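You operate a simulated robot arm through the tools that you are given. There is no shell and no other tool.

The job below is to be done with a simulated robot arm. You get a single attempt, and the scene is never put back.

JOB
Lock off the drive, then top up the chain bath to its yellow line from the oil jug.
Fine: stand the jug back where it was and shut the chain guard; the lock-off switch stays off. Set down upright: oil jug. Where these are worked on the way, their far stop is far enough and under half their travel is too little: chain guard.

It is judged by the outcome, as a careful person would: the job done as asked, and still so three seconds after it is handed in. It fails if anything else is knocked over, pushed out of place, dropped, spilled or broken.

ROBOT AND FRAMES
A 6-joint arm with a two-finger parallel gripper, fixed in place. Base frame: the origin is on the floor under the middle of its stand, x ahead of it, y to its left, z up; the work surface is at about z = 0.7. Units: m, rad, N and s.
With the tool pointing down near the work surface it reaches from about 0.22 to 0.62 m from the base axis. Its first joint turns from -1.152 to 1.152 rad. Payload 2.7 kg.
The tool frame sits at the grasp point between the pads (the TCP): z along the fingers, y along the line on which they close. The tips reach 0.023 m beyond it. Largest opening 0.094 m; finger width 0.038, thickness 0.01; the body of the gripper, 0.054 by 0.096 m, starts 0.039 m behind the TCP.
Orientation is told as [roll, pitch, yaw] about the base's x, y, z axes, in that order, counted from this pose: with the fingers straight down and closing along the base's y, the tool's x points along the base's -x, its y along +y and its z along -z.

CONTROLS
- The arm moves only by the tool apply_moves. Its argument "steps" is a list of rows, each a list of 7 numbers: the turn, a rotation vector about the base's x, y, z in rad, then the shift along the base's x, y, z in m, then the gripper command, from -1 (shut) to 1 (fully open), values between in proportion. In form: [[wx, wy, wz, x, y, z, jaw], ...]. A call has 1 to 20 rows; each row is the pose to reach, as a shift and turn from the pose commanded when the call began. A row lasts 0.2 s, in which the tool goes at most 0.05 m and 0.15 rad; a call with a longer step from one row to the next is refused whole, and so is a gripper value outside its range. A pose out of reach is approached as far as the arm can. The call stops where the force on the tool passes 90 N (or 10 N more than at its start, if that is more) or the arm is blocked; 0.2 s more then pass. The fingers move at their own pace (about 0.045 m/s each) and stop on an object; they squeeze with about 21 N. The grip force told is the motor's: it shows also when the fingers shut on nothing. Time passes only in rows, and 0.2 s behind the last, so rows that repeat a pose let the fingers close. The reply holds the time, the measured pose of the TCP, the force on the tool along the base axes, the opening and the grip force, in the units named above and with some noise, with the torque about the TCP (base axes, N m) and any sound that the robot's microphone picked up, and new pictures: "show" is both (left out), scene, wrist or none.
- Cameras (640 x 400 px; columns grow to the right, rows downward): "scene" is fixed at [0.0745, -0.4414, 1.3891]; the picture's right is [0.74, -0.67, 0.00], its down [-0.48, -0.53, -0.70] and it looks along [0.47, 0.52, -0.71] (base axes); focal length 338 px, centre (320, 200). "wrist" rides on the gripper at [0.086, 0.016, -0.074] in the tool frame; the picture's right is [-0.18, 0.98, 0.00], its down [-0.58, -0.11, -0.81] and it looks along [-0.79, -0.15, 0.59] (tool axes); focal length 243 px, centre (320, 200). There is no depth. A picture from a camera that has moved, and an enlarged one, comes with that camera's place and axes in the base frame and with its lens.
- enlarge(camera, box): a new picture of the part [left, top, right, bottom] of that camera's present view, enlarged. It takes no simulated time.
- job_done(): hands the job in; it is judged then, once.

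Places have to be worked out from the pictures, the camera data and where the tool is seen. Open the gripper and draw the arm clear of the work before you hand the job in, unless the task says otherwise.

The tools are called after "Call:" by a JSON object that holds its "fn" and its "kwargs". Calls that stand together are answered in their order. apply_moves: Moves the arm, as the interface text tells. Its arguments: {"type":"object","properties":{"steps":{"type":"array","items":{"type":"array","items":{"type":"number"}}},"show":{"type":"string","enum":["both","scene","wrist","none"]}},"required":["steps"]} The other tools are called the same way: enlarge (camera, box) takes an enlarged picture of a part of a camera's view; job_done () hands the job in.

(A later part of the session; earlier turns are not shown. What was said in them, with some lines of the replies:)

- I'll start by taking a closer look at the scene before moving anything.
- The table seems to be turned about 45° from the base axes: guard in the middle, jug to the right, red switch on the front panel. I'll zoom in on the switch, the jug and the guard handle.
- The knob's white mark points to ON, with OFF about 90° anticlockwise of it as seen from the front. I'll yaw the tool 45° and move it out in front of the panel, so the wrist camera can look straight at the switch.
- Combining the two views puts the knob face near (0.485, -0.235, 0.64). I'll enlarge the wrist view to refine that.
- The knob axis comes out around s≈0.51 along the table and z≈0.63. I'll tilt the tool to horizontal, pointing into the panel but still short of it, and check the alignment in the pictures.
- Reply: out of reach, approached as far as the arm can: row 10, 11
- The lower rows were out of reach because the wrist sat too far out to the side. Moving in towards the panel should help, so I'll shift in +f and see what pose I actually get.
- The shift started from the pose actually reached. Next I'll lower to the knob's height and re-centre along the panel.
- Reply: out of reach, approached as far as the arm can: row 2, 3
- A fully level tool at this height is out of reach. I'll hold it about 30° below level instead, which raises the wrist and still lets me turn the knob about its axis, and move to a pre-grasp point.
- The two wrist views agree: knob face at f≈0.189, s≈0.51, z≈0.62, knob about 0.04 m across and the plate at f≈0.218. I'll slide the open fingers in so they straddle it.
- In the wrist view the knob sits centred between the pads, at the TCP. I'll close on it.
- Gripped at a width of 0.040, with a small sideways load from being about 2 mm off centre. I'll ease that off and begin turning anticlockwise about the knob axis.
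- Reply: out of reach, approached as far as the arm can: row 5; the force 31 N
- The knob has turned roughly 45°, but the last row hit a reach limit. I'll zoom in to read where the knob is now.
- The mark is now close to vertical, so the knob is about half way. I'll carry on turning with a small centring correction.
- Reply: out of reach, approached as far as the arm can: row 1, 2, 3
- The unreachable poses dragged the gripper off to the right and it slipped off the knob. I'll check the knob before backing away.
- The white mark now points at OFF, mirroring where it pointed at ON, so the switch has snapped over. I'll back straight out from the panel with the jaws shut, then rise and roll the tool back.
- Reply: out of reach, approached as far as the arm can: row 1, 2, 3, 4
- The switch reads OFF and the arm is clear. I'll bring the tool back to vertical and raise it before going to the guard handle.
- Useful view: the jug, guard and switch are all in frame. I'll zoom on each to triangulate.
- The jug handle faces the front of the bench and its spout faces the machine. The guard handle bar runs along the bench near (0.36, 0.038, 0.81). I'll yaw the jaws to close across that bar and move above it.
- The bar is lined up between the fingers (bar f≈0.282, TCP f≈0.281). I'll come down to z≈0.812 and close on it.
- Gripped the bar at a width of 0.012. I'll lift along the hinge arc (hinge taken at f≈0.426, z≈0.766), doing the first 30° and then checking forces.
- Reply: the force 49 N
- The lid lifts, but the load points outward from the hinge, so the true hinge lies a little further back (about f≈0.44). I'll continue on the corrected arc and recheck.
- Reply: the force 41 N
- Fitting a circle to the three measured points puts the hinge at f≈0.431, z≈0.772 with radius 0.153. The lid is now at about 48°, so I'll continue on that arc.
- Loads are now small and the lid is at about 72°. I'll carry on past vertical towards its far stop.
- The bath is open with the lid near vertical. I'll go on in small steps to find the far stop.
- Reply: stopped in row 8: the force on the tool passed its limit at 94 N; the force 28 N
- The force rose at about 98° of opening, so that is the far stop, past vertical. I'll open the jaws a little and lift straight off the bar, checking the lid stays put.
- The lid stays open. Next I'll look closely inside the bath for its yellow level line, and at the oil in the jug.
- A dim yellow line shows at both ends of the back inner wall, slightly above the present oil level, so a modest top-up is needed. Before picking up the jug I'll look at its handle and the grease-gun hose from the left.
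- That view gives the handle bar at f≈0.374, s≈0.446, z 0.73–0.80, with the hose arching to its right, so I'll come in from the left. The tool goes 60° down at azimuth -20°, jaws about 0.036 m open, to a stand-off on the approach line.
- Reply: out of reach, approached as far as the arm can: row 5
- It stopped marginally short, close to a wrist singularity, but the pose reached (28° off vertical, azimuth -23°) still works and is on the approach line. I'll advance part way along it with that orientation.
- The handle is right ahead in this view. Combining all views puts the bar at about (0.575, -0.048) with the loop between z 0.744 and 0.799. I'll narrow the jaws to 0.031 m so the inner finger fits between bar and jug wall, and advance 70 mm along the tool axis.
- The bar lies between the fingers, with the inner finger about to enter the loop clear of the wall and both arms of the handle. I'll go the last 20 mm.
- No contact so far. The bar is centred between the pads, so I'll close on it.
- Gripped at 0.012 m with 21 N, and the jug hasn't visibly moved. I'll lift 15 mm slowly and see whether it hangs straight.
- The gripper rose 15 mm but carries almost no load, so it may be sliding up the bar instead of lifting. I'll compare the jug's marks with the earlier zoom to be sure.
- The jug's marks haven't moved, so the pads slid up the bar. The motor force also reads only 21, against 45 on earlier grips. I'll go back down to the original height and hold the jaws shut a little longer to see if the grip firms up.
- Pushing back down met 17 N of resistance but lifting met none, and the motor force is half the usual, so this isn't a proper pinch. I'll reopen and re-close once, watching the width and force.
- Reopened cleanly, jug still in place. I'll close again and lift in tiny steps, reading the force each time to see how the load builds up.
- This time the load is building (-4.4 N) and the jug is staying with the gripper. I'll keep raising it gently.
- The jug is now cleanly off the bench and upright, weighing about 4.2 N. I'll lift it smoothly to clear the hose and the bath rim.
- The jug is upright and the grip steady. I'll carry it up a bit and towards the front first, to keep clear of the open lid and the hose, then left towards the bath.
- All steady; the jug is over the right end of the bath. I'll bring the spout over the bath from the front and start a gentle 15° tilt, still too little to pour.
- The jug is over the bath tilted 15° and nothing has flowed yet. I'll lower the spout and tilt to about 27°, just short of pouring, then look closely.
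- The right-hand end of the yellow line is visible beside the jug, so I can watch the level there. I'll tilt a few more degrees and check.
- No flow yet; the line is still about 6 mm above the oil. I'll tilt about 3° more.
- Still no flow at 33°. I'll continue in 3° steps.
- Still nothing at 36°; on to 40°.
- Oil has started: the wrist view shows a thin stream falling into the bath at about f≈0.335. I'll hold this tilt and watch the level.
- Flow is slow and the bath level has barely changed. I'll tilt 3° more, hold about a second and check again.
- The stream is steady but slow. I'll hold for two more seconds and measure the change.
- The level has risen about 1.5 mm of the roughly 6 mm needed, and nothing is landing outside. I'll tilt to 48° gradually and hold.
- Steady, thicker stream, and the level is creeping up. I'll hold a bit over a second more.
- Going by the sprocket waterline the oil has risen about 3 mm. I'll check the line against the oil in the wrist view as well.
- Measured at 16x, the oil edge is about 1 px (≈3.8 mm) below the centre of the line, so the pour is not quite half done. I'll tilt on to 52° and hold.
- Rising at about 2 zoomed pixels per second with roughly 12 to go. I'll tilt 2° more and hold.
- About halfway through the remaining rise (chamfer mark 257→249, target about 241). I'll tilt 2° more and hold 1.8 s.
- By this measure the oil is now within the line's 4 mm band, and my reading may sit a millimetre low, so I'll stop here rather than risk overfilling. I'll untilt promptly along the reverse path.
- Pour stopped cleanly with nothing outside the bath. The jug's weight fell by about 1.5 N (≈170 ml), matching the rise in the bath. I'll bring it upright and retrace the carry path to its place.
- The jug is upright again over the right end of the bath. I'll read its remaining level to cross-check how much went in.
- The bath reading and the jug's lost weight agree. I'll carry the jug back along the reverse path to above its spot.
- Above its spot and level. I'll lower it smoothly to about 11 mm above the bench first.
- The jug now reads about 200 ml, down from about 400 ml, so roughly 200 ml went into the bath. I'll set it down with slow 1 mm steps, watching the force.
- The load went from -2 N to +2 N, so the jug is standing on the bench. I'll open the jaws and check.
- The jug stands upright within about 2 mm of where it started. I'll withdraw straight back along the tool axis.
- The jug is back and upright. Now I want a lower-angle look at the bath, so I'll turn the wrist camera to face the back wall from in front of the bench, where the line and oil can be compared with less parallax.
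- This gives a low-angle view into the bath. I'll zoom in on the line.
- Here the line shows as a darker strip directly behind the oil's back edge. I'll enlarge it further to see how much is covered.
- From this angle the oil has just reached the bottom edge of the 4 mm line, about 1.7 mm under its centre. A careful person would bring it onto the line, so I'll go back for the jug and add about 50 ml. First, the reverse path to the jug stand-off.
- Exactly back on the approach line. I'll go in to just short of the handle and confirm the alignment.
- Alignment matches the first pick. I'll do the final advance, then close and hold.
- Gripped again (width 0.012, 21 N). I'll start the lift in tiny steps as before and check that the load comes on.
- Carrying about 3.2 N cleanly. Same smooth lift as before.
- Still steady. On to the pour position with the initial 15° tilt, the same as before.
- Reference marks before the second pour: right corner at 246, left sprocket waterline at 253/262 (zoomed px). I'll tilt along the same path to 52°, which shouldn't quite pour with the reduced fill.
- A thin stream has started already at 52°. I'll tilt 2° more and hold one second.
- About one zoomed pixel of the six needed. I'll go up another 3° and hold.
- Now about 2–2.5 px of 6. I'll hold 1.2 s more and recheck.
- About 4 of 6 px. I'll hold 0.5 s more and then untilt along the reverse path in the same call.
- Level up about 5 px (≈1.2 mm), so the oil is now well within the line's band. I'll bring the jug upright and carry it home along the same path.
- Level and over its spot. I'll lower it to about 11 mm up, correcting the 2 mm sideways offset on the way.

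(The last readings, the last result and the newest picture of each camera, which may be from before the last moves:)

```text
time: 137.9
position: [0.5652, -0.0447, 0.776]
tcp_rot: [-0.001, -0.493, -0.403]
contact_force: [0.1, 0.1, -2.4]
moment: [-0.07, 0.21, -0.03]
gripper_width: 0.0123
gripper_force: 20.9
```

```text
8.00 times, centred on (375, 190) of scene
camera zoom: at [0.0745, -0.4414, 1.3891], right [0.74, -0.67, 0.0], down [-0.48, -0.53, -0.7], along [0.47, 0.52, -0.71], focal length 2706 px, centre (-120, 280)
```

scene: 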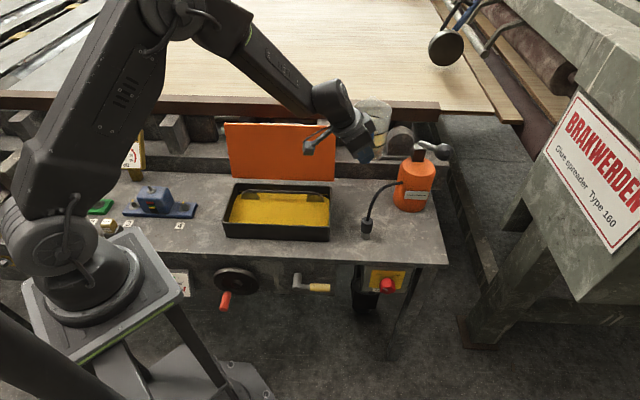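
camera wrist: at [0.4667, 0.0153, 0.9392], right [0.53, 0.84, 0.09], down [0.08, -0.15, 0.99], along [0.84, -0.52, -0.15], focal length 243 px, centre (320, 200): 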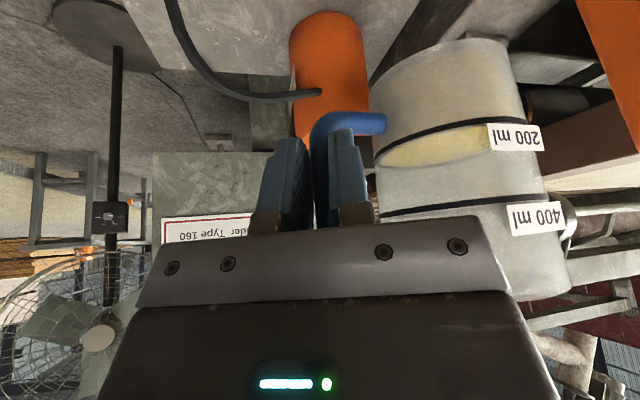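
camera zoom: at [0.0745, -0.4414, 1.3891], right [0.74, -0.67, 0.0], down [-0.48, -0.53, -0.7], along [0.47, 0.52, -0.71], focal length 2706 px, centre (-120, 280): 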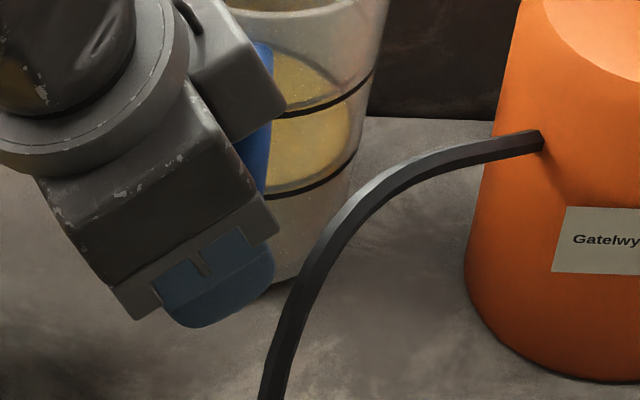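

Within about 1.5 mm of the original spot. Setting it down slowly.

Call:
{"fn": "apply_moves", "kwargs": {"steps": [[0, 0, 0, -0.0003, 0.0003, -0.001, -1], [0, 0, 0, -0.0006, 0.0006, -0.002, -1], [0, 0, 0, -0.0009, 0.0009, -0.003, -1], [0, 0, 0, -0.0009, 0.0009, -0.004, -1], [0, 0, 0, -0.0009, 0.0009, -0.005, -1], [0, 0, 0, -0.0009, 0.0009, -0.006, -1], [0, 0, 0, -0.0009, 0.0009, -0.007, -1], [0, 0, 0, -0.0009, 0.0009, -0.008, -1]], "show": "none"}}

Call:
{"fn": "apply_moves", "kwargs": {"steps": [[0, 0, 0, 0, 0, -0.001, -1]], "show": "none"}}

Call:
{"fn": "apply_moves", "kwargs": {"steps": [[0, 0, 0, 0, 0, -0.001, -1]], "show": "none"}}

```text
time: 139.7
position: [0.5635, -0.0434, 0.7692]
tcp_rot: [0.001, -0.492, -0.402]
contact_force: [0.8, -0.2, -1.5]
moment: [-0.09, 0.19, 0.0]
gripper_width: 0.0124
gripper_force: 20.9
```

```text
time: 140.1
position: [0.5623, -0.0437, 0.768]
tcp_rot: [0.0, -0.496, -0.401]
contact_force: [0.4, 0.9, -1.6]
moment: [-0.12, 0.2, 0.0]
gripper_width: 0.0125
gripper_force: 20.8
```

```text
time: 140.5
position: [0.5634, -0.0424, 0.7678]
tcp_rot: [0.001, -0.494, -0.402]
contact_force: [-0.3, 0.4, -0.5]
moment: [-0.03, -0.04, -0.01]
gripper_width: 0.0124
gripper_force: 21.3
```

The load is nearly off; one more millimetre and I'll check.

Call:
{"fn": "apply_moves", "kwargs": {"steps": [[0, 0, 0, 0, 0, -0.001, -1]], "show": "none"}}

Call:
{"fn": "enlarge", "kwargs": {"camera": "scene", "box": [335, 140, 415, 190]}}

```text
time: 140.9
position: [0.5647, -0.0431, 0.7669]
tcp_rot: [0.002, -0.497, -0.403]
contact_force: [-1.7, -0.6, 3.0]
moment: [-0.01, -0.29, -0.04]
gripper_width: 0.0127
gripper_force: 20.9
```

```text
8.00 times, centred on (375, 165) of scene
camera zoom: at [0.0744, -0.4414, 1.3891], right [0.74, -0.67, 0.0], down [-0.48, -0.53, -0.7], along [0.47, 0.52, -0.71], focal length 2706 px, centre (-120, 480)
```

zoom: 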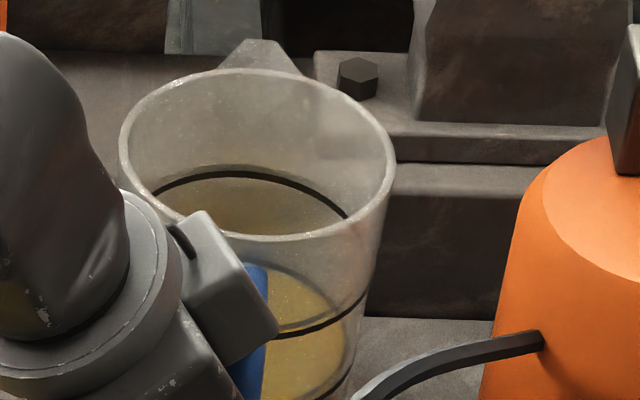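

The jug is down with +3 N contact, and its rim spans 119–396, against 118–396 originally. Opening the jaws and backing out along the tool axis.

Call:
{"fn": "apply_moves", "kwargs": {"steps": [[0, 0, 0, 0, 0, 0, -0.65], [0, 0, 0, 0, 0, 0, -0.5], [0, 0, 0, 0, 0, 0, -0.34], [0, 0, 0, 0, 0, 0, -0.34]], "show": "wrist"}}

Call:
{"fn": "enlarge", "kwargs": {"camera": "wrist", "box": [220, 40, 420, 230]}}

```text
time: 141.9
position: [0.5629, -0.0434, 0.7661]
tcp_rot: [0.0, -0.494, -0.4]
contact_force: [-0.3, -0.6, -0.3]
moment: [0.0, -0.03, 0.0]
gripper_width: 0.0306
gripper_force: 0.1
camera wrist: at [0.4675, 0.0143, 0.7899], right [0.53, 0.84, 0.09], down [0.08, -0.15, 0.99], along [0.84, -0.52, -0.15], focal length 243 px, centre (320, 200)
```

wrist: 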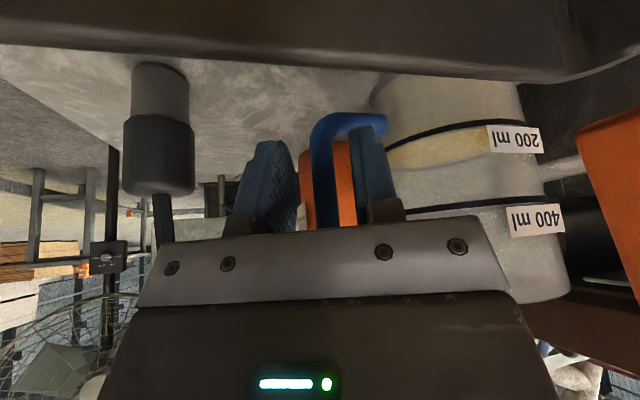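

```text
2.11 times, centred on (320, 135) of wrist
camera zoom: at [0.4675, 0.0143, 0.7899], right [0.53, 0.84, 0.09], down [0.08, -0.15, 0.99], along [0.84, -0.52, -0.15], focal length 511 px, centre (320, 337)
```

zoom: 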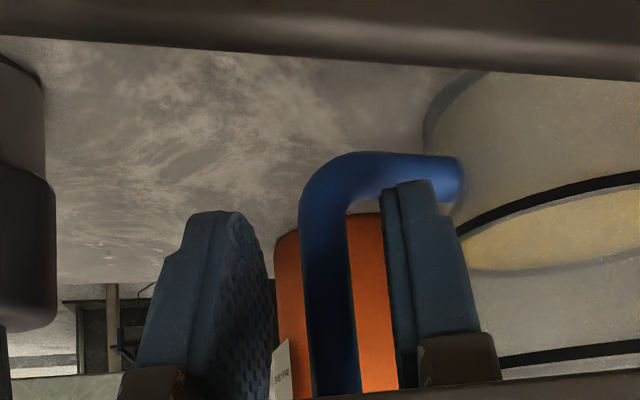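

Clear on both sides of the bar. Withdrawing along the tool axis as before.

Call:
{"fn": "apply_moves", "kwargs": {"steps": [[0, 0, 0, -0.0044, 0.0018, 0.0088, -0.34], [0, 0, 0, -0.0109, 0.0046, 0.022, -0.34], [0, 0, 0, -0.0174, 0.0074, 0.0352, -0.34], [0, 0, 0, -0.024, 0.0102, 0.0484, -0.34], [0, 0, 0, -0.0305, 0.0129, 0.0617, -0.34], [0, 0, 0, -0.0392, 0.0166, 0.0793, -0.34], [0, 0, 0, -0.048, 0.0203, 0.097, -0.34], [0, 0, 0, -0.0589, 0.0249, 0.119, -0.34], [0, 0, 0, -0.0698, 0.0295, 0.141, -0.34]]}}

Call:
{"fn": "enlarge", "kwargs": {"camera": "scene", "box": [300, 110, 460, 240]}}

```text
time: 143.9
position: [0.4945, -0.0141, 0.9075]
tcp_rot: [0.001, -0.494, -0.399]
contact_force: [-0.2, 0.9, 0.9]
moment: [0.02, -0.01, -0.01]
gripper_width: 0.0307
gripper_force: 0.0
camera wrist: at [0.3973, 0.0435, 0.9311], right [0.53, 0.84, 0.09], down [0.08, -0.15, 0.99], along [0.84, -0.52, -0.15], focal length 243 px, centre (320, 200)
```

scene: 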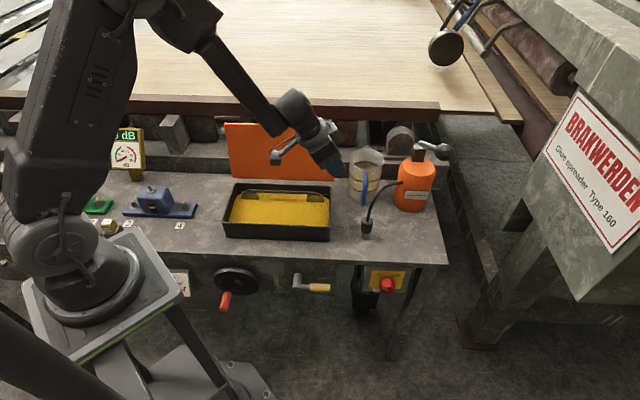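
wrist: 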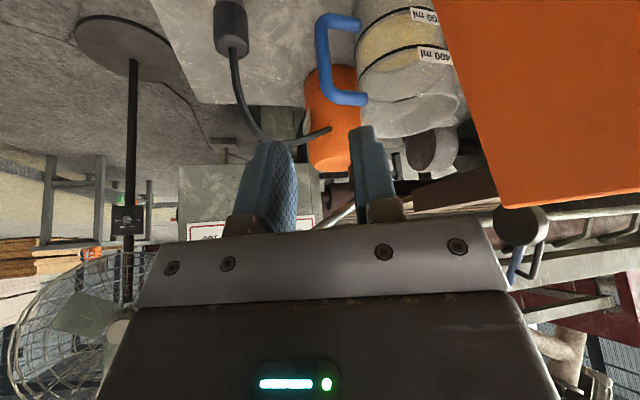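

```text
3.08 times, centred on (380, 175) of scene
camera zoom: at [0.0745, -0.4414, 1.3891], right [0.74, -0.67, 0.0], down [-0.48, -0.53, -0.7], along [0.47, 0.52, -0.71], focal length 1041 px, centre (135, 277)
```

zoom: 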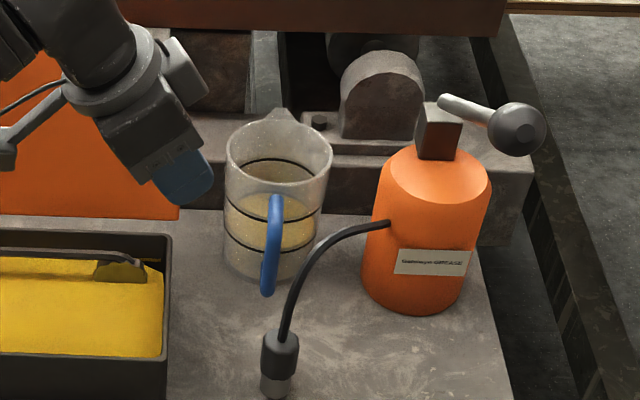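

The jug stands upright in its place. I'll repeat the low-angle view of the bath line to confirm the level before closing the guard.

Call:
{"fn": "apply_moves", "kwargs": {"steps": [[0, 0, 0, 0, 0, 0.03, -0.34], [0, 0, 0.1, -0.01, -0.01, 0.05, -0.34], [0, 0, 0.23, -0.025, -0.025, 0.05, -0.34], [0, 0, 0.36, -0.04, -0.045, 0.05, -0.34], [0, 0, 0.49, -0.06, -0.065, 0.05, -0.34], [0, 0, 0.62, -0.08, -0.085, 0.05, -0.34], [0, 0, 0.75, -0.1, -0.105, 0.045, -0.34], [0, 0, 0.88, -0.115, -0.12, 0.035, -0.34], [0, 0, 1.01, -0.13, -0.135, 0.02, -0.34], [0, 0, 1.1, -0.145, -0.15, 0.0, -0.34], [0, 0, 1.186, -0.1535, -0.1565, -0.02, -0.34]], "show": "wrist"}}

Call:
{"fn": "enlarge", "kwargs": {"camera": "wrist", "box": [380, 100, 420, 125]}}

Call:
{"fn": "enlarge", "kwargs": {"camera": "wrist", "box": [335, 112, 375, 137]}}

```text
time: 146.3
position: [0.3388, -0.1711, 0.8853]
tcp_rot: [-0.001, -0.493, 0.788]
contact_force: [0.1, 0.1, 0.1]
moment: [-0.02, 0.01, -0.01]
gripper_width: 0.031
gripper_force: 0.0
camera wrist: at [0.2499, -0.2389, 0.9101], right [-0.58, 0.81, 0.09], down [0.17, 0.01, 0.99], along [0.8, 0.59, -0.14], focal length 243 px, centre (320, 200)
```

wrist: 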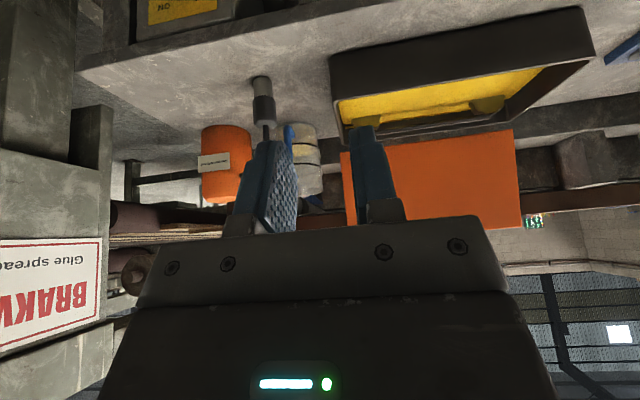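

```text
16.00 times, centred on (400, 112) of wrist
camera zoom: at [0.2499, -0.2389, 0.9101], right [-0.58, 0.81, 0.09], down [0.17, 0.01, 0.99], along [0.8, 0.59, -0.14], focal length 3882 px, centre (-960, 1600)
```

zoom: 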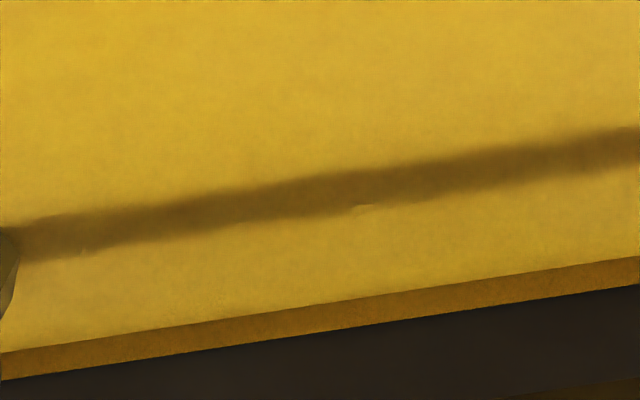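

```text
16.00 times, centred on (355, 124) of wrist
camera zoom: at [0.2499, -0.2389, 0.9101], right [-0.58, 0.81, 0.09], down [0.17, 0.01, 0.99], along [0.8, 0.59, -0.14], focal length 3882 px, centre (-240, 1408)
```

zoom: 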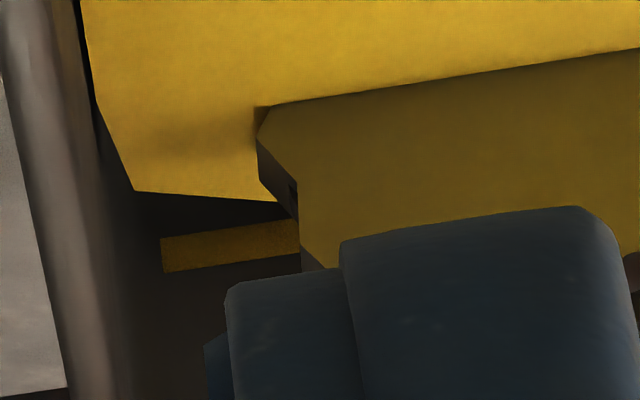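

About a quarter of the 4 mm line is now covered from this angle, so the oil surface lies on the yellow line. Next the guard: first I'll bring the tool vertical and rise.

Call:
{"fn": "apply_moves", "kwargs": {"steps": [[-0.0872, 0.0872, 0, 0, 0, 0.04, -0.2], [-0.1743, 0.1743, 0, 0, 0, 0.08, -0.2], [-0.2615, 0.2615, 0, 0, 0, 0.115, -0.2], [-0.3486, 0.3486, 0, 0, 0, 0.145, -0.2]], "show": "none"}}

Call:
{"fn": "apply_moves", "kwargs": {"steps": [[0, 0, -0.131, 0.014, 0.0297, 0, -0.2], [0, 0, -0.262, 0.0283, 0.0594, 0, -0.2], [0, 0, -0.393, 0.0425, 0.089, 0, -0.2], [0, 0, -0.524, 0.0566, 0.1187, 0, -0.2], [0, 0, -0.655, 0.0708, 0.1484, 0, -0.2], [0, 0, -0.786, 0.0849, 0.1781, 0, -0.2], [0, 0, -0.917, 0.099, 0.2078, 0, -0.2], [0, 0, -1.048, 0.1132, 0.2375, 0, -0.2], [0, 0, -1.18, 0.1273, 0.2671, 0, -0.2], [0, 0, -1.311, 0.1415, 0.2968, 0, -0.2], [0, 0, -1.442, 0.1556, 0.3265, 0, -0.2], [0, 0, -1.573, 0.1698, 0.3562, 0, -0.2]]}}

Call:
{"fn": "enlarge", "kwargs": {"camera": "wrist", "box": [220, 40, 420, 230]}}

```text
time: 147.3
position: [0.3378, -0.17, 1.032]
tcp_rot: [-0.002, 0.002, 0.786]
contact_force: [0.1, 0.3, 0.1]
moment: [0.02, -0.01, 0.03]
gripper_width: 0.0377
gripper_force: 0.0
```

```text
time: 149.9
position: [0.5101, 0.1879, 1.0309]
tcp_rot: [-0.001, 0.0, -0.791]
contact_force: [-0.1, -0.1, 1.3]
moment: [-0.02, -0.01, 0.0]
gripper_width: 0.0375
gripper_force: 0.0
camera wrist: at [0.461, 0.2589, 1.1053], right [0.83, 0.56, 0.0], down [0.33, -0.49, 0.81], along [0.45, -0.67, -0.59], focal length 243 px, centre (320, 200)
```

scene: 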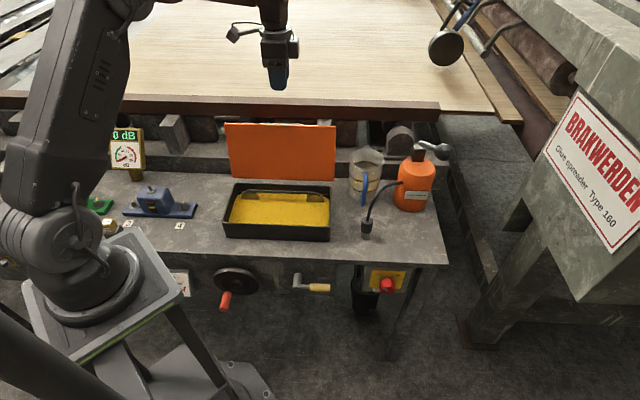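
wrist: 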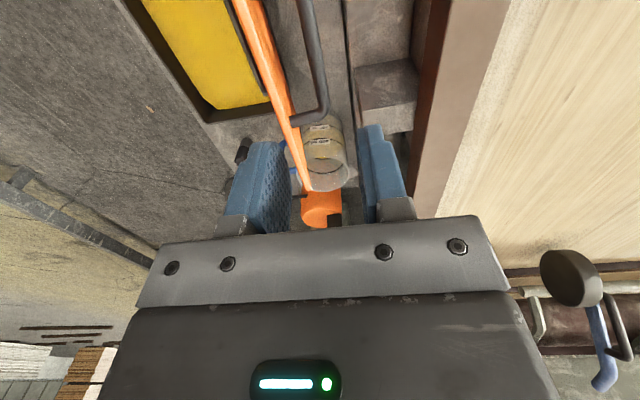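

```text
2.11 times, centred on (320, 135) of wrist
camera zoom: at [0.461, 0.2589, 1.1053], right [0.83, 0.56, 0.0], down [0.33, -0.49, 0.81], along [0.45, -0.67, -0.59], focal length 511 px, centre (320, 337)
```

zoom: 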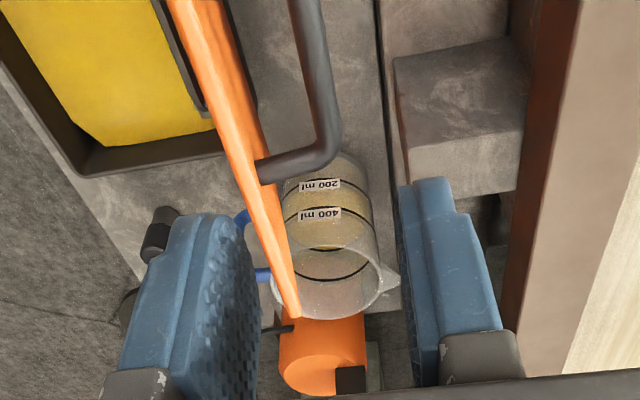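

The bar is at f≈0.4906, right where I released it. I'll shift 3 mm and lower onto it with the jaws partly open.

Call:
{"fn": "apply_moves", "kwargs": {"steps": [[0, 0, 0, -0.0021, -0.0021, -0.03, -0.2], [0, 0, 0, -0.0021, -0.0021, -0.065, -0.2], [0, 0, 0, -0.0021, -0.0021, -0.095, -0.2], [0, 0, 0, -0.0021, -0.0021, -0.121, -0.2]]}}

Call:
{"fn": "enlarge", "kwargs": {"camera": "wrist", "box": [220, 40, 420, 230]}}

```text
time: 150.9
position: [0.5096, 0.1834, 0.9101]
tcp_rot: [-0.001, 0.001, -0.789]
contact_force: [0.6, 0.2, 0.2]
moment: [0.02, 0.01, -0.01]
gripper_width: 0.0378
gripper_force: 0.0
camera wrist: at [0.4592, 0.2556, 0.9841], right [0.83, 0.56, 0.0], down [0.33, -0.49, 0.81], along [0.45, -0.67, -0.59], focal length 243 px, centre (320, 200)
```

scene: 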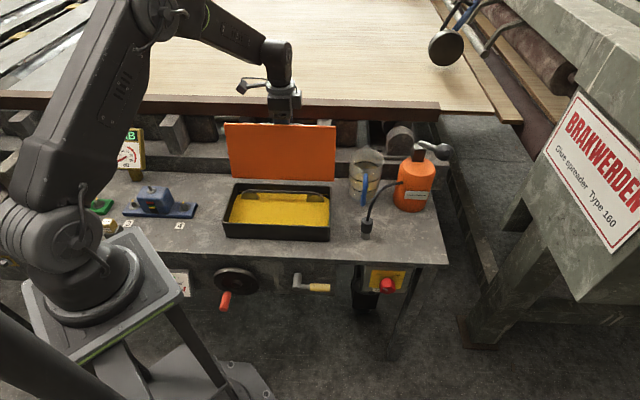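
wrist: 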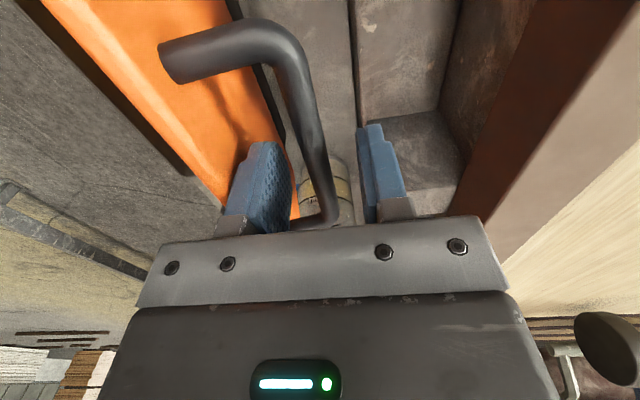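

```text
2.11 times, centred on (320, 135) of wrist
camera zoom: at [0.4592, 0.2556, 0.9841], right [0.83, 0.56, 0.0], down [0.33, -0.49, 0.81], along [0.45, -0.67, -0.59], focal length 511 px, centre (320, 337)
```

zoom: 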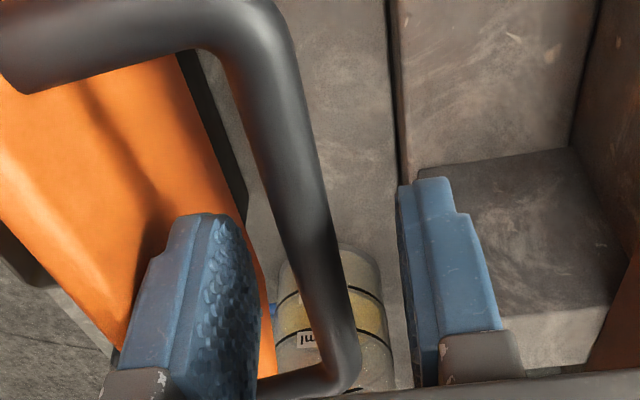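

The bar is between the fingers. Closing on it.

Call:
{"fn": "apply_moves", "kwargs": {"steps": [[0, 0, 0, 0, 0, 0, -1], [0, 0, 0, 0, 0, 0, -1], [0, 0, 0, 0, 0, 0, -1], [0, 0, 0, 0, 0, 0, -1]], "show": "wrist"}}

```text
time: 151.9
position: [0.5071, 0.1833, 0.9096]
tcp_rot: [-0.002, 0.002, -0.794]
contact_force: [-9.2, -7.3, -0.8]
moment: [-0.29, -0.13, -1.48]
gripper_width: 0.0115
gripper_force: 44.3
camera wrist: at [0.459, 0.255, 0.9842], right [0.83, 0.56, 0.0], down [0.33, -0.49, 0.81], along [0.45, -0.67, -0.59], focal length 243 px, centre (320, 200)
```

wrist: 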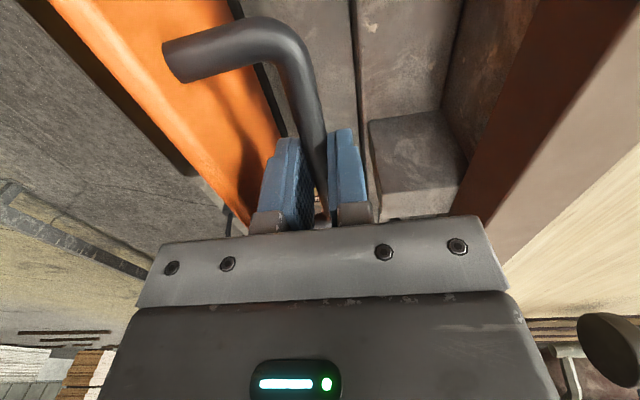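

Gripped the guard bar. I'll bring it back along the fitted hinge arc: over vertical first, then check forces.

Call:
{"fn": "apply_moves", "kwargs": {"steps": [[0, 0, 0, -0.0064, -0.0064, 0.0052, -1], [0, 0, 0, -0.0118, -0.0118, 0.0096, -1], [0, 0, 0, -0.0173, -0.0173, 0.0116, -1], [0, 0, 0, -0.0229, -0.0229, 0.0132, -1], [0, 0, 0, -0.0285, -0.0285, 0.0144, -1], [0, 0, 0, -0.0342, -0.0342, 0.0151, -1], [0, 0, 0, -0.0398, -0.0398, 0.0155, -1], [0, 0, 0, -0.0455, -0.0455, 0.0154, -1]]}}

```text
time: 153.7
position: [0.4636, 0.1376, 0.9283]
tcp_rot: [0.003, -0.002, -0.79]
contact_force: [9.6, -4.5, -7.8]
moment: [0.78, 0.46, -1.73]
gripper_width: 0.0116
gripper_force: 45.7
camera wrist: at [0.4141, 0.2108, 1.0011], right [0.83, 0.56, 0.0], down [0.33, -0.49, 0.81], along [0.46, -0.67, -0.59], focal length 243 px, centre (320, 200)
```

scene: 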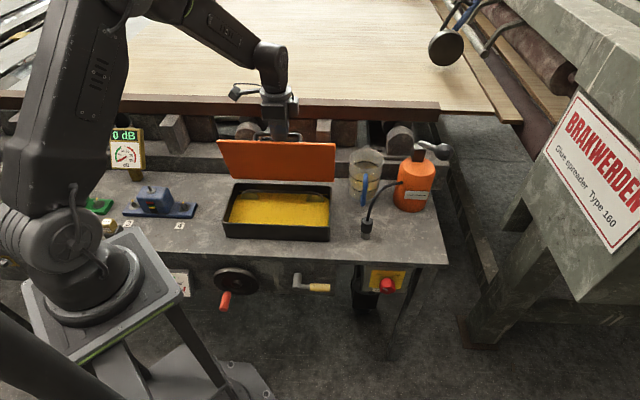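
wrist: 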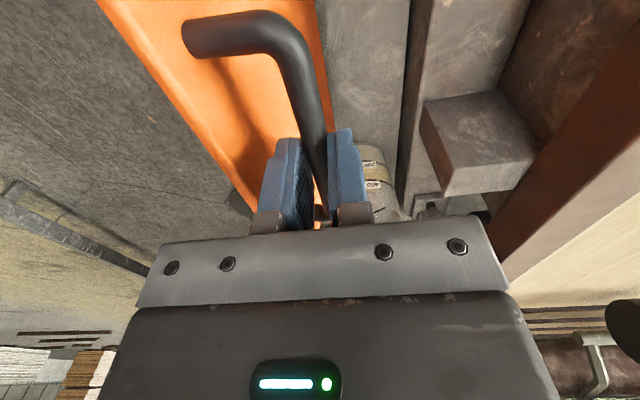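

The lid is coming over with light forces. I'll continue down the arc.

Call:
{"fn": "apply_moves", "kwargs": {"steps": [[0, 0, 0, -0.0057, -0.0057, -0.0005, -1], [0, 0, 0, -0.0112, -0.0112, -0.0014, -1], [0, 0, 0, -0.0169, -0.0169, -0.0027, -1], [0, 0, 0, -0.0224, -0.0224, -0.0045, -1], [0, 0, 0, -0.0279, -0.0279, -0.0066, -1], [0, 0, 0, -0.0332, -0.0332, -0.0091, -1], [0, 0, 0, -0.0385, -0.0385, -0.0121, -1], [0, 0, 0, -0.0437, -0.0437, -0.0154, -1]]}}

```text
time: 155.5
position: [0.4183, 0.0941, 0.9108]
tcp_rot: [0.001, -0.002, -0.789]
contact_force: [-5.8, -15.7, 31.7]
moment: [-0.12, 0.14, -1.39]
gripper_width: 0.0115
gripper_force: 45.3
camera wrist: at [0.3691, 0.1658, 0.9851], right [0.83, 0.56, 0.0], down [0.33, -0.49, 0.81], along [0.45, -0.67, -0.59], focal length 243 px, centre (320, 200)
```

scene: 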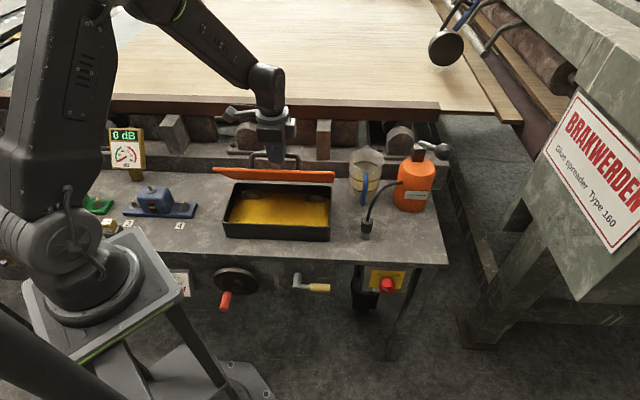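
wrist: 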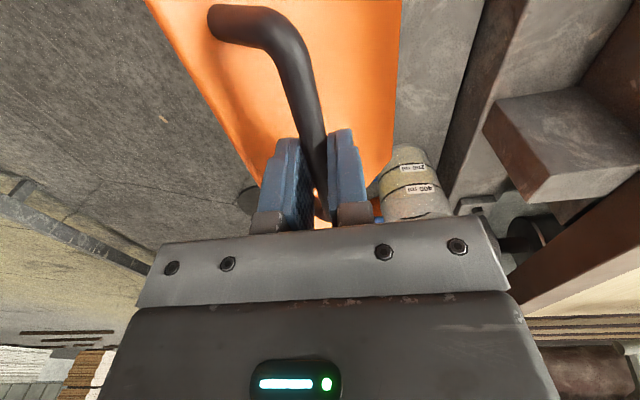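

Slight outward load again, as on the way up; I'll open the arc radius by about 1.5 mm and continue lowering.

Call:
{"fn": "apply_moves", "kwargs": {"steps": [[0, 0, 0, -0.0056, -0.0056, -0.0022, -1], [0, 0, 0, -0.0105, -0.0105, -0.0064, -1], [0, 0, 0, -0.0153, -0.0153, -0.0108, -1], [0, 0, 0, -0.0199, -0.0199, -0.0157, -1], [0, 0, 0, -0.0244, -0.0244, -0.0208, -1], [0, 0, 0, -0.0286, -0.0286, -0.0263, -1], [0, 0, 0, -0.0327, -0.0327, -0.0321, -1], [0, 0, 0, -0.0364, -0.0364, -0.0382, -1]]}}

```text
time: 157.3
position: [0.3808, 0.057, 0.8713]
tcp_rot: [-0.001, -0.001, -0.787]
contact_force: [7.2, -0.5, -2.0]
moment: [0.41, 0.09, -0.69]
gripper_width: 0.0117
gripper_force: 45.2
camera wrist: at [0.3328, 0.1301, 0.9461], right [0.83, 0.56, 0.0], down [0.33, -0.49, 0.81], along [0.45, -0.67, -0.59], focal length 243 px, centre (320, 200)
```

scene: 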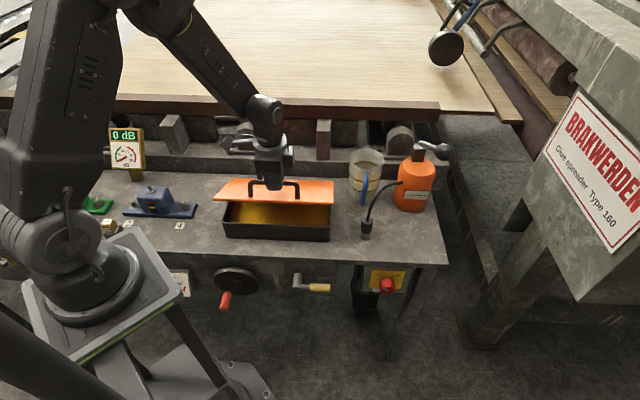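
wrist: 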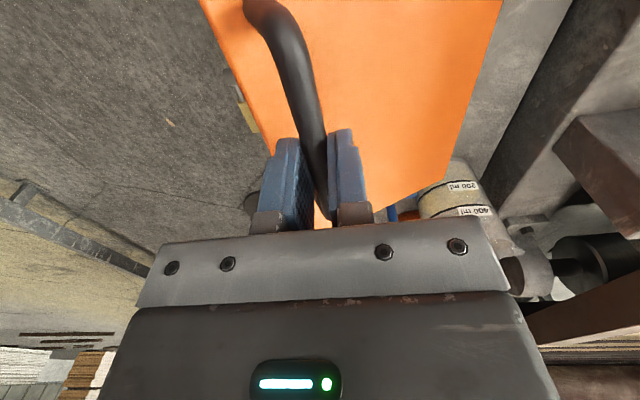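

Loads are small and the lid is at about 24°. I'll go most of the remaining way.

Call:
{"fn": "apply_moves", "kwargs": {"steps": [[0, 0, 0, -0.0036, -0.0036, -0.0063, -1], [0, 0, 0, -0.0069, -0.0069, -0.0129, -1], [0, 0, 0, -0.0098, -0.0098, -0.0199, -1], [0, 0, 0, -0.0125, -0.0125, -0.0271, -1], [0, 0, 0, -0.0148, -0.0148, -0.0345, -1], [0, 0, 0, -0.017, -0.017, -0.0419, -1], [0, 0, 0, -0.0188, -0.0188, -0.0496, -1]], "show": "scene"}}

Call:
{"fn": "enlarge", "kwargs": {"camera": "scene", "box": [200, 150, 350, 244]}}

```text
time: 158.9
position: [0.3631, 0.0398, 0.8234]
tcp_rot: [-0.001, 0.0, -0.788]
contact_force: [-1.0, 3.3, 1.2]
moment: [0.02, -0.19, 0.23]
gripper_width: 0.0121
gripper_force: 44.6
```

scene: 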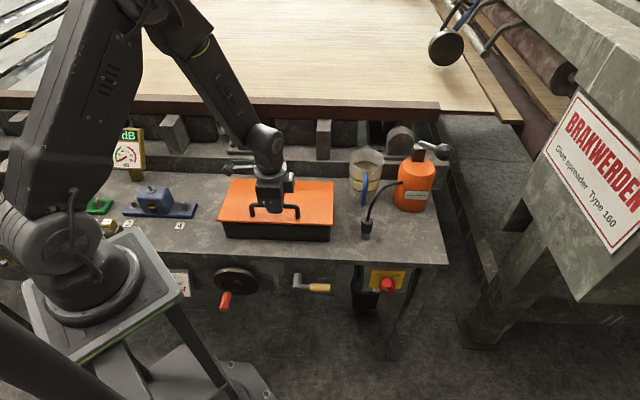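

```text
4.26 times, centred on (275, 197) of scene
camera zoom: at [0.0745, -0.4413, 1.3891], right [0.74, -0.67, 0.0], down [-0.48, -0.53, -0.7], along [0.47, 0.52, -0.71], focal length 1439 px, centre (512, 213)
```

zoom: 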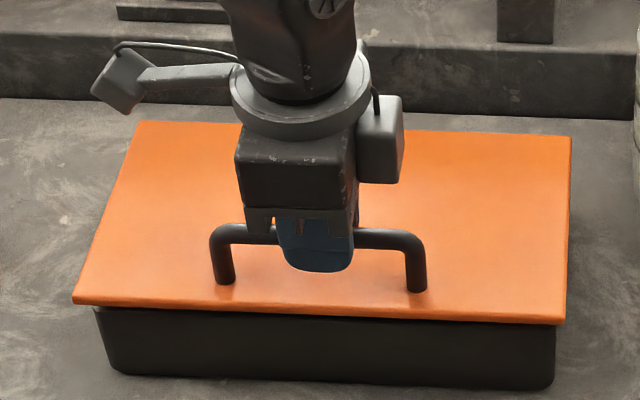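

Almost shut (bar at z≈0.823, closed is ≈0.8136). I'll lower the last 10 mm slowly until it seats.

Call:
{"fn": "apply_moves", "kwargs": {"steps": [[0, 0, 0, -0.0003, -0.0003, -0.002, -1], [0, 0, 0, -0.0006, -0.0006, -0.004, -1], [0, 0, 0, -0.0009, -0.0009, -0.006, -1], [0, 0, 0, -0.0012, -0.0012, -0.0075, -1], [0, 0, 0, -0.0014, -0.0014, -0.009, -1], [0, 0, 0, -0.0014, -0.0014, -0.0098, -1]], "show": "none"}}

Call:
{"fn": "enlarge", "kwargs": {"camera": "scene", "box": [200, 150, 350, 244]}}

```text
time: 160.3
position: [0.362, 0.0386, 0.8133]
tcp_rot: [0.002, -0.001, -0.789]
contact_force: [-9.0, -1.7, 38.9]
moment: [-0.06, 0.07, 0.55]
gripper_width: 0.012
gripper_force: 44.6
```

```text
4.26 times, centred on (275, 197) of scene
camera zoom: at [0.0738, -0.4415, 1.3891], right [0.74, -0.67, 0.0], down [-0.47, -0.53, -0.7], along [0.47, 0.52, -0.71], focal length 1439 px, centre (512, 213)
```

zoom: 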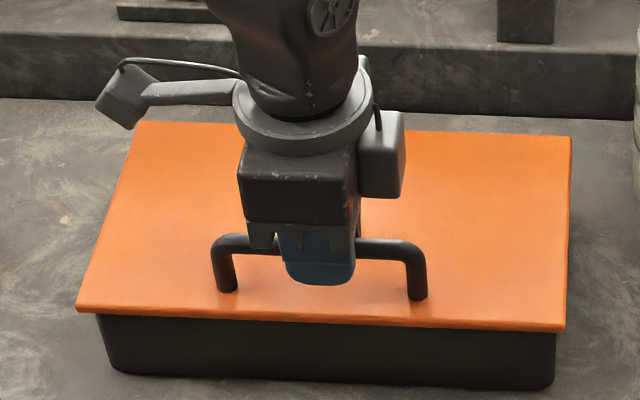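

The guard is seated: bar at z=0.8133, firm upward reaction. Opening the jaws and lifting straight away.

Call:
{"fn": "apply_moves", "kwargs": {"steps": [[0, 0, 0, 0, 0, 0.001, 0.2], [0, 0, 0, 0, 0, 0.002, 0.2], [0, 0, 0, 0, 0, 0.002, 0.2], [0, 0, 0, 0, 0, 0.03, 0.2], [0, 0, 0, 0, 0, 0.07, 0.2], [0, 0, 0, 0, 0, 0.115, 0.2], [0, 0, 0, 0, 0, 0.16, 0.2]]}}

Call:
{"fn": "enlarge", "kwargs": {"camera": "scene", "box": [200, 150, 350, 244]}}

Call:
{"fn": "enlarge", "kwargs": {"camera": "scene", "box": [340, 255, 420, 305]}}

Call:
{"fn": "enlarge", "kwargs": {"camera": "scene", "box": [320, 130, 480, 230]}}

```text
time: 161.9
position: [0.3626, 0.038, 0.9737]
tcp_rot: [-0.001, 0.001, -0.79]
contact_force: [-0.3, 0.5, 0.4]
moment: [-0.03, -0.01, -0.01]
gripper_width: 0.0564
gripper_force: 0.1
camera wrist: at [0.3137, 0.1092, 1.0484], right [0.83, 0.56, 0.0], down [0.33, -0.49, 0.81], along [0.45, -0.67, -0.59], focal length 243 px, centre (320, 200)
```

scene: 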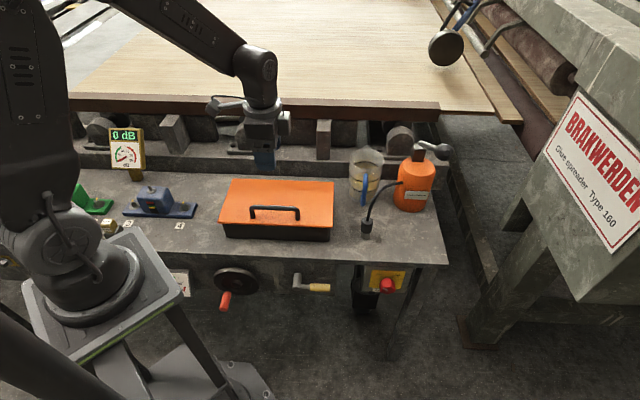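
wrist: 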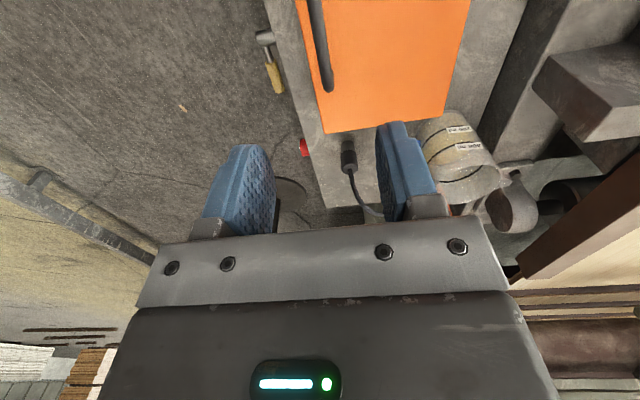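

```text
4.26 times, centred on (275, 197) of scene
camera zoom: at [0.0745, -0.4414, 1.3891], right [0.74, -0.67, 0.0], down [-0.48, -0.53, -0.7], along [0.47, 0.52, -0.71], focal length 1439 px, centre (512, 213)
```

zoom: 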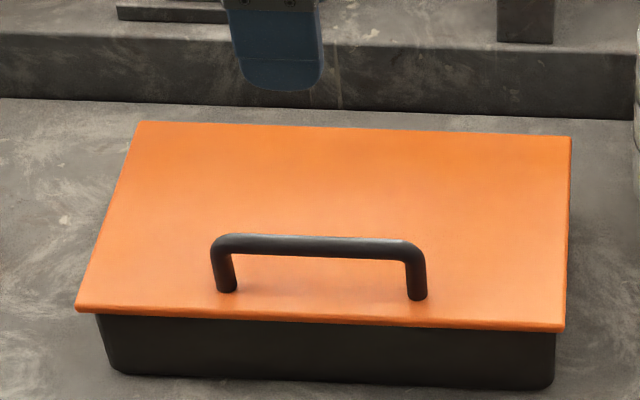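

```text
8.00 times, centred on (380, 280) of scene
camera zoom: at [0.0745, -0.4414, 1.3891], right [0.74, -0.67, 0.0], down [-0.48, -0.53, -0.7], along [0.47, 0.52, -0.71], focal length 2706 px, centre (-160, -440)
```

zoom: 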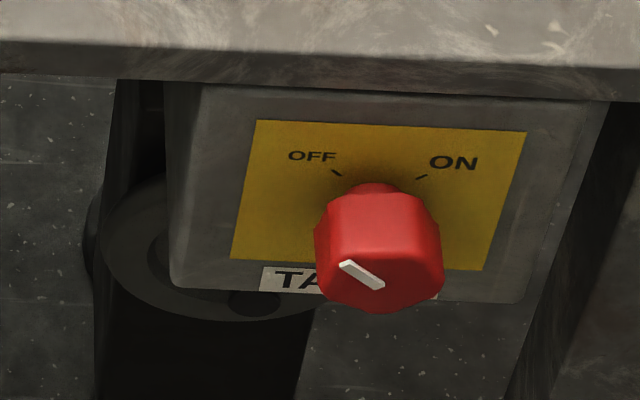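

```text
4.00 times, centred on (400, 180) of scene
camera zoom: at [0.0745, -0.4414, 1.3891], right [0.74, -0.67, 0.0], down [-0.48, -0.53, -0.7], along [0.47, 0.52, -0.71], focal length 1353 px, centre (0, 280)
```

zoom: 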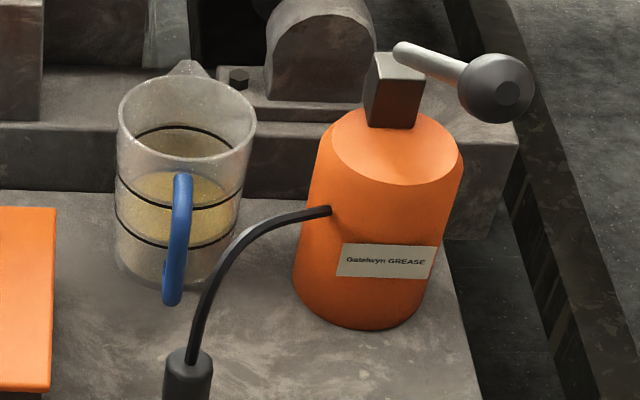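

Everything matches the finished state: guard shut as at the start, switch at OFF, jug upright in its place, grease gun and hose undisturbed. I'll open the gripper and raise the arm clear.

Call:
{"fn": "apply_moves", "kwargs": {"steps": [[0, 0, 0.13, 0.01, 0, 0.03, 1], [0, 0, 0.26, 0.03, -0.005, 0.06, 1], [0, 0, 0.39, 0.05, -0.01, 0.075, 1], [0, 0, 0.52, 0.07, -0.012, 0.08, 1], [0, 0, 0.65, 0.09, -0.015, 0.08, 1], [0, 0, 0.78, 0.11, -0.018, 0.08, 1], [0, 0, 0.78, 0.12, -0.02, 0.08, 1]]}}

Call:
{"fn": "enlarge", "kwargs": {"camera": "scene", "box": [190, 130, 470, 300]}}

```text
time: 163.5
position: [0.4822, 0.0172, 1.0535]
tcp_rot: [0.0, 0.0, -0.006]
contact_force: [0.4, -0.3, 0.1]
moment: [-0.02, 0.01, 0.07]
gripper_width: 0.0941
gripper_force: 0.0
camera wrist: at [0.3966, 0.0337, 1.1274], right [0.19, 0.98, 0.0], down [0.58, -0.11, 0.81], along [0.79, -0.15, -0.59], focal length 243 px, centre (320, 200)
```

scene: 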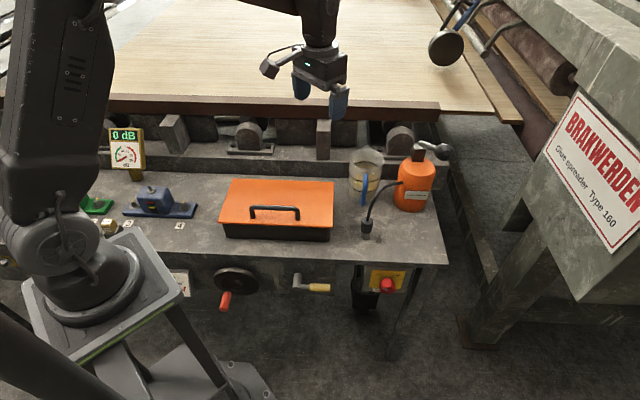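
wrist: 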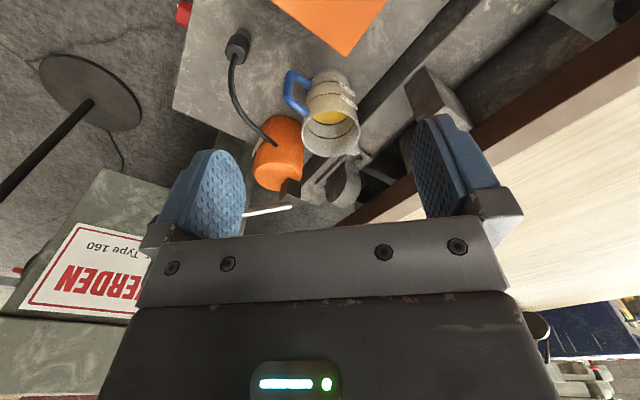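

```text
2.29 times, centred on (330, 215) of scene
camera zoom: at [0.0745, -0.4414, 1.3891], right [0.74, -0.67, 0.0], down [-0.48, -0.53, -0.7], along [0.47, 0.52, -0.71], focal length 773 px, centre (297, 166)
```

zoom: 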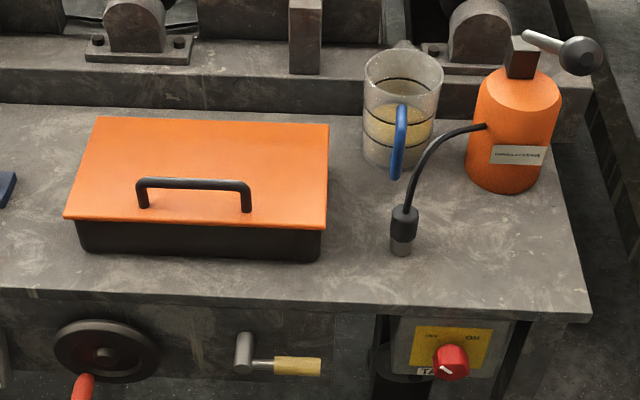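

The final view shows the drive locked off and the bath topped up to its line. The guard is shut, the jug stands upright where it was, no oil is on the bench, and the arm is clear with the gripper open. I'm handing the job in.

Call:
{"fn": "job_done", "kwargs": {}}

```text
The job is handed in.
```

The job is done and handed in. The drive is locked off and the chain bath is topped up to its yellow line.

- **Lock-off switch:** turned from ON to OFF and left there. The gripper slipped off the knob part-way through the turn. I zoomed in afterwards and the pointer is on the OFF mark.
- **Chain bath:** it took two pours. After the first, the oil only reached the bottom edge of the 4 mm line, so I fetched the jug again and added a little more. The surface now sits within the line, by my estimate about 1 mm below its centre.
- **Oil jug:** standing upright within about 1 mm of its original spot, with a bit under 200 ml left of roughly 400. On the first lift the fingers slid up the handle; the jug stayed on the bench and nothing spilled.
- **Chain guard:** opened to its far stop for the pour, then lowered by hand and seated shut.

I saw no oil outside the bath, and the grease gun and its hose were not touched. The arm is clear with the gripper open.
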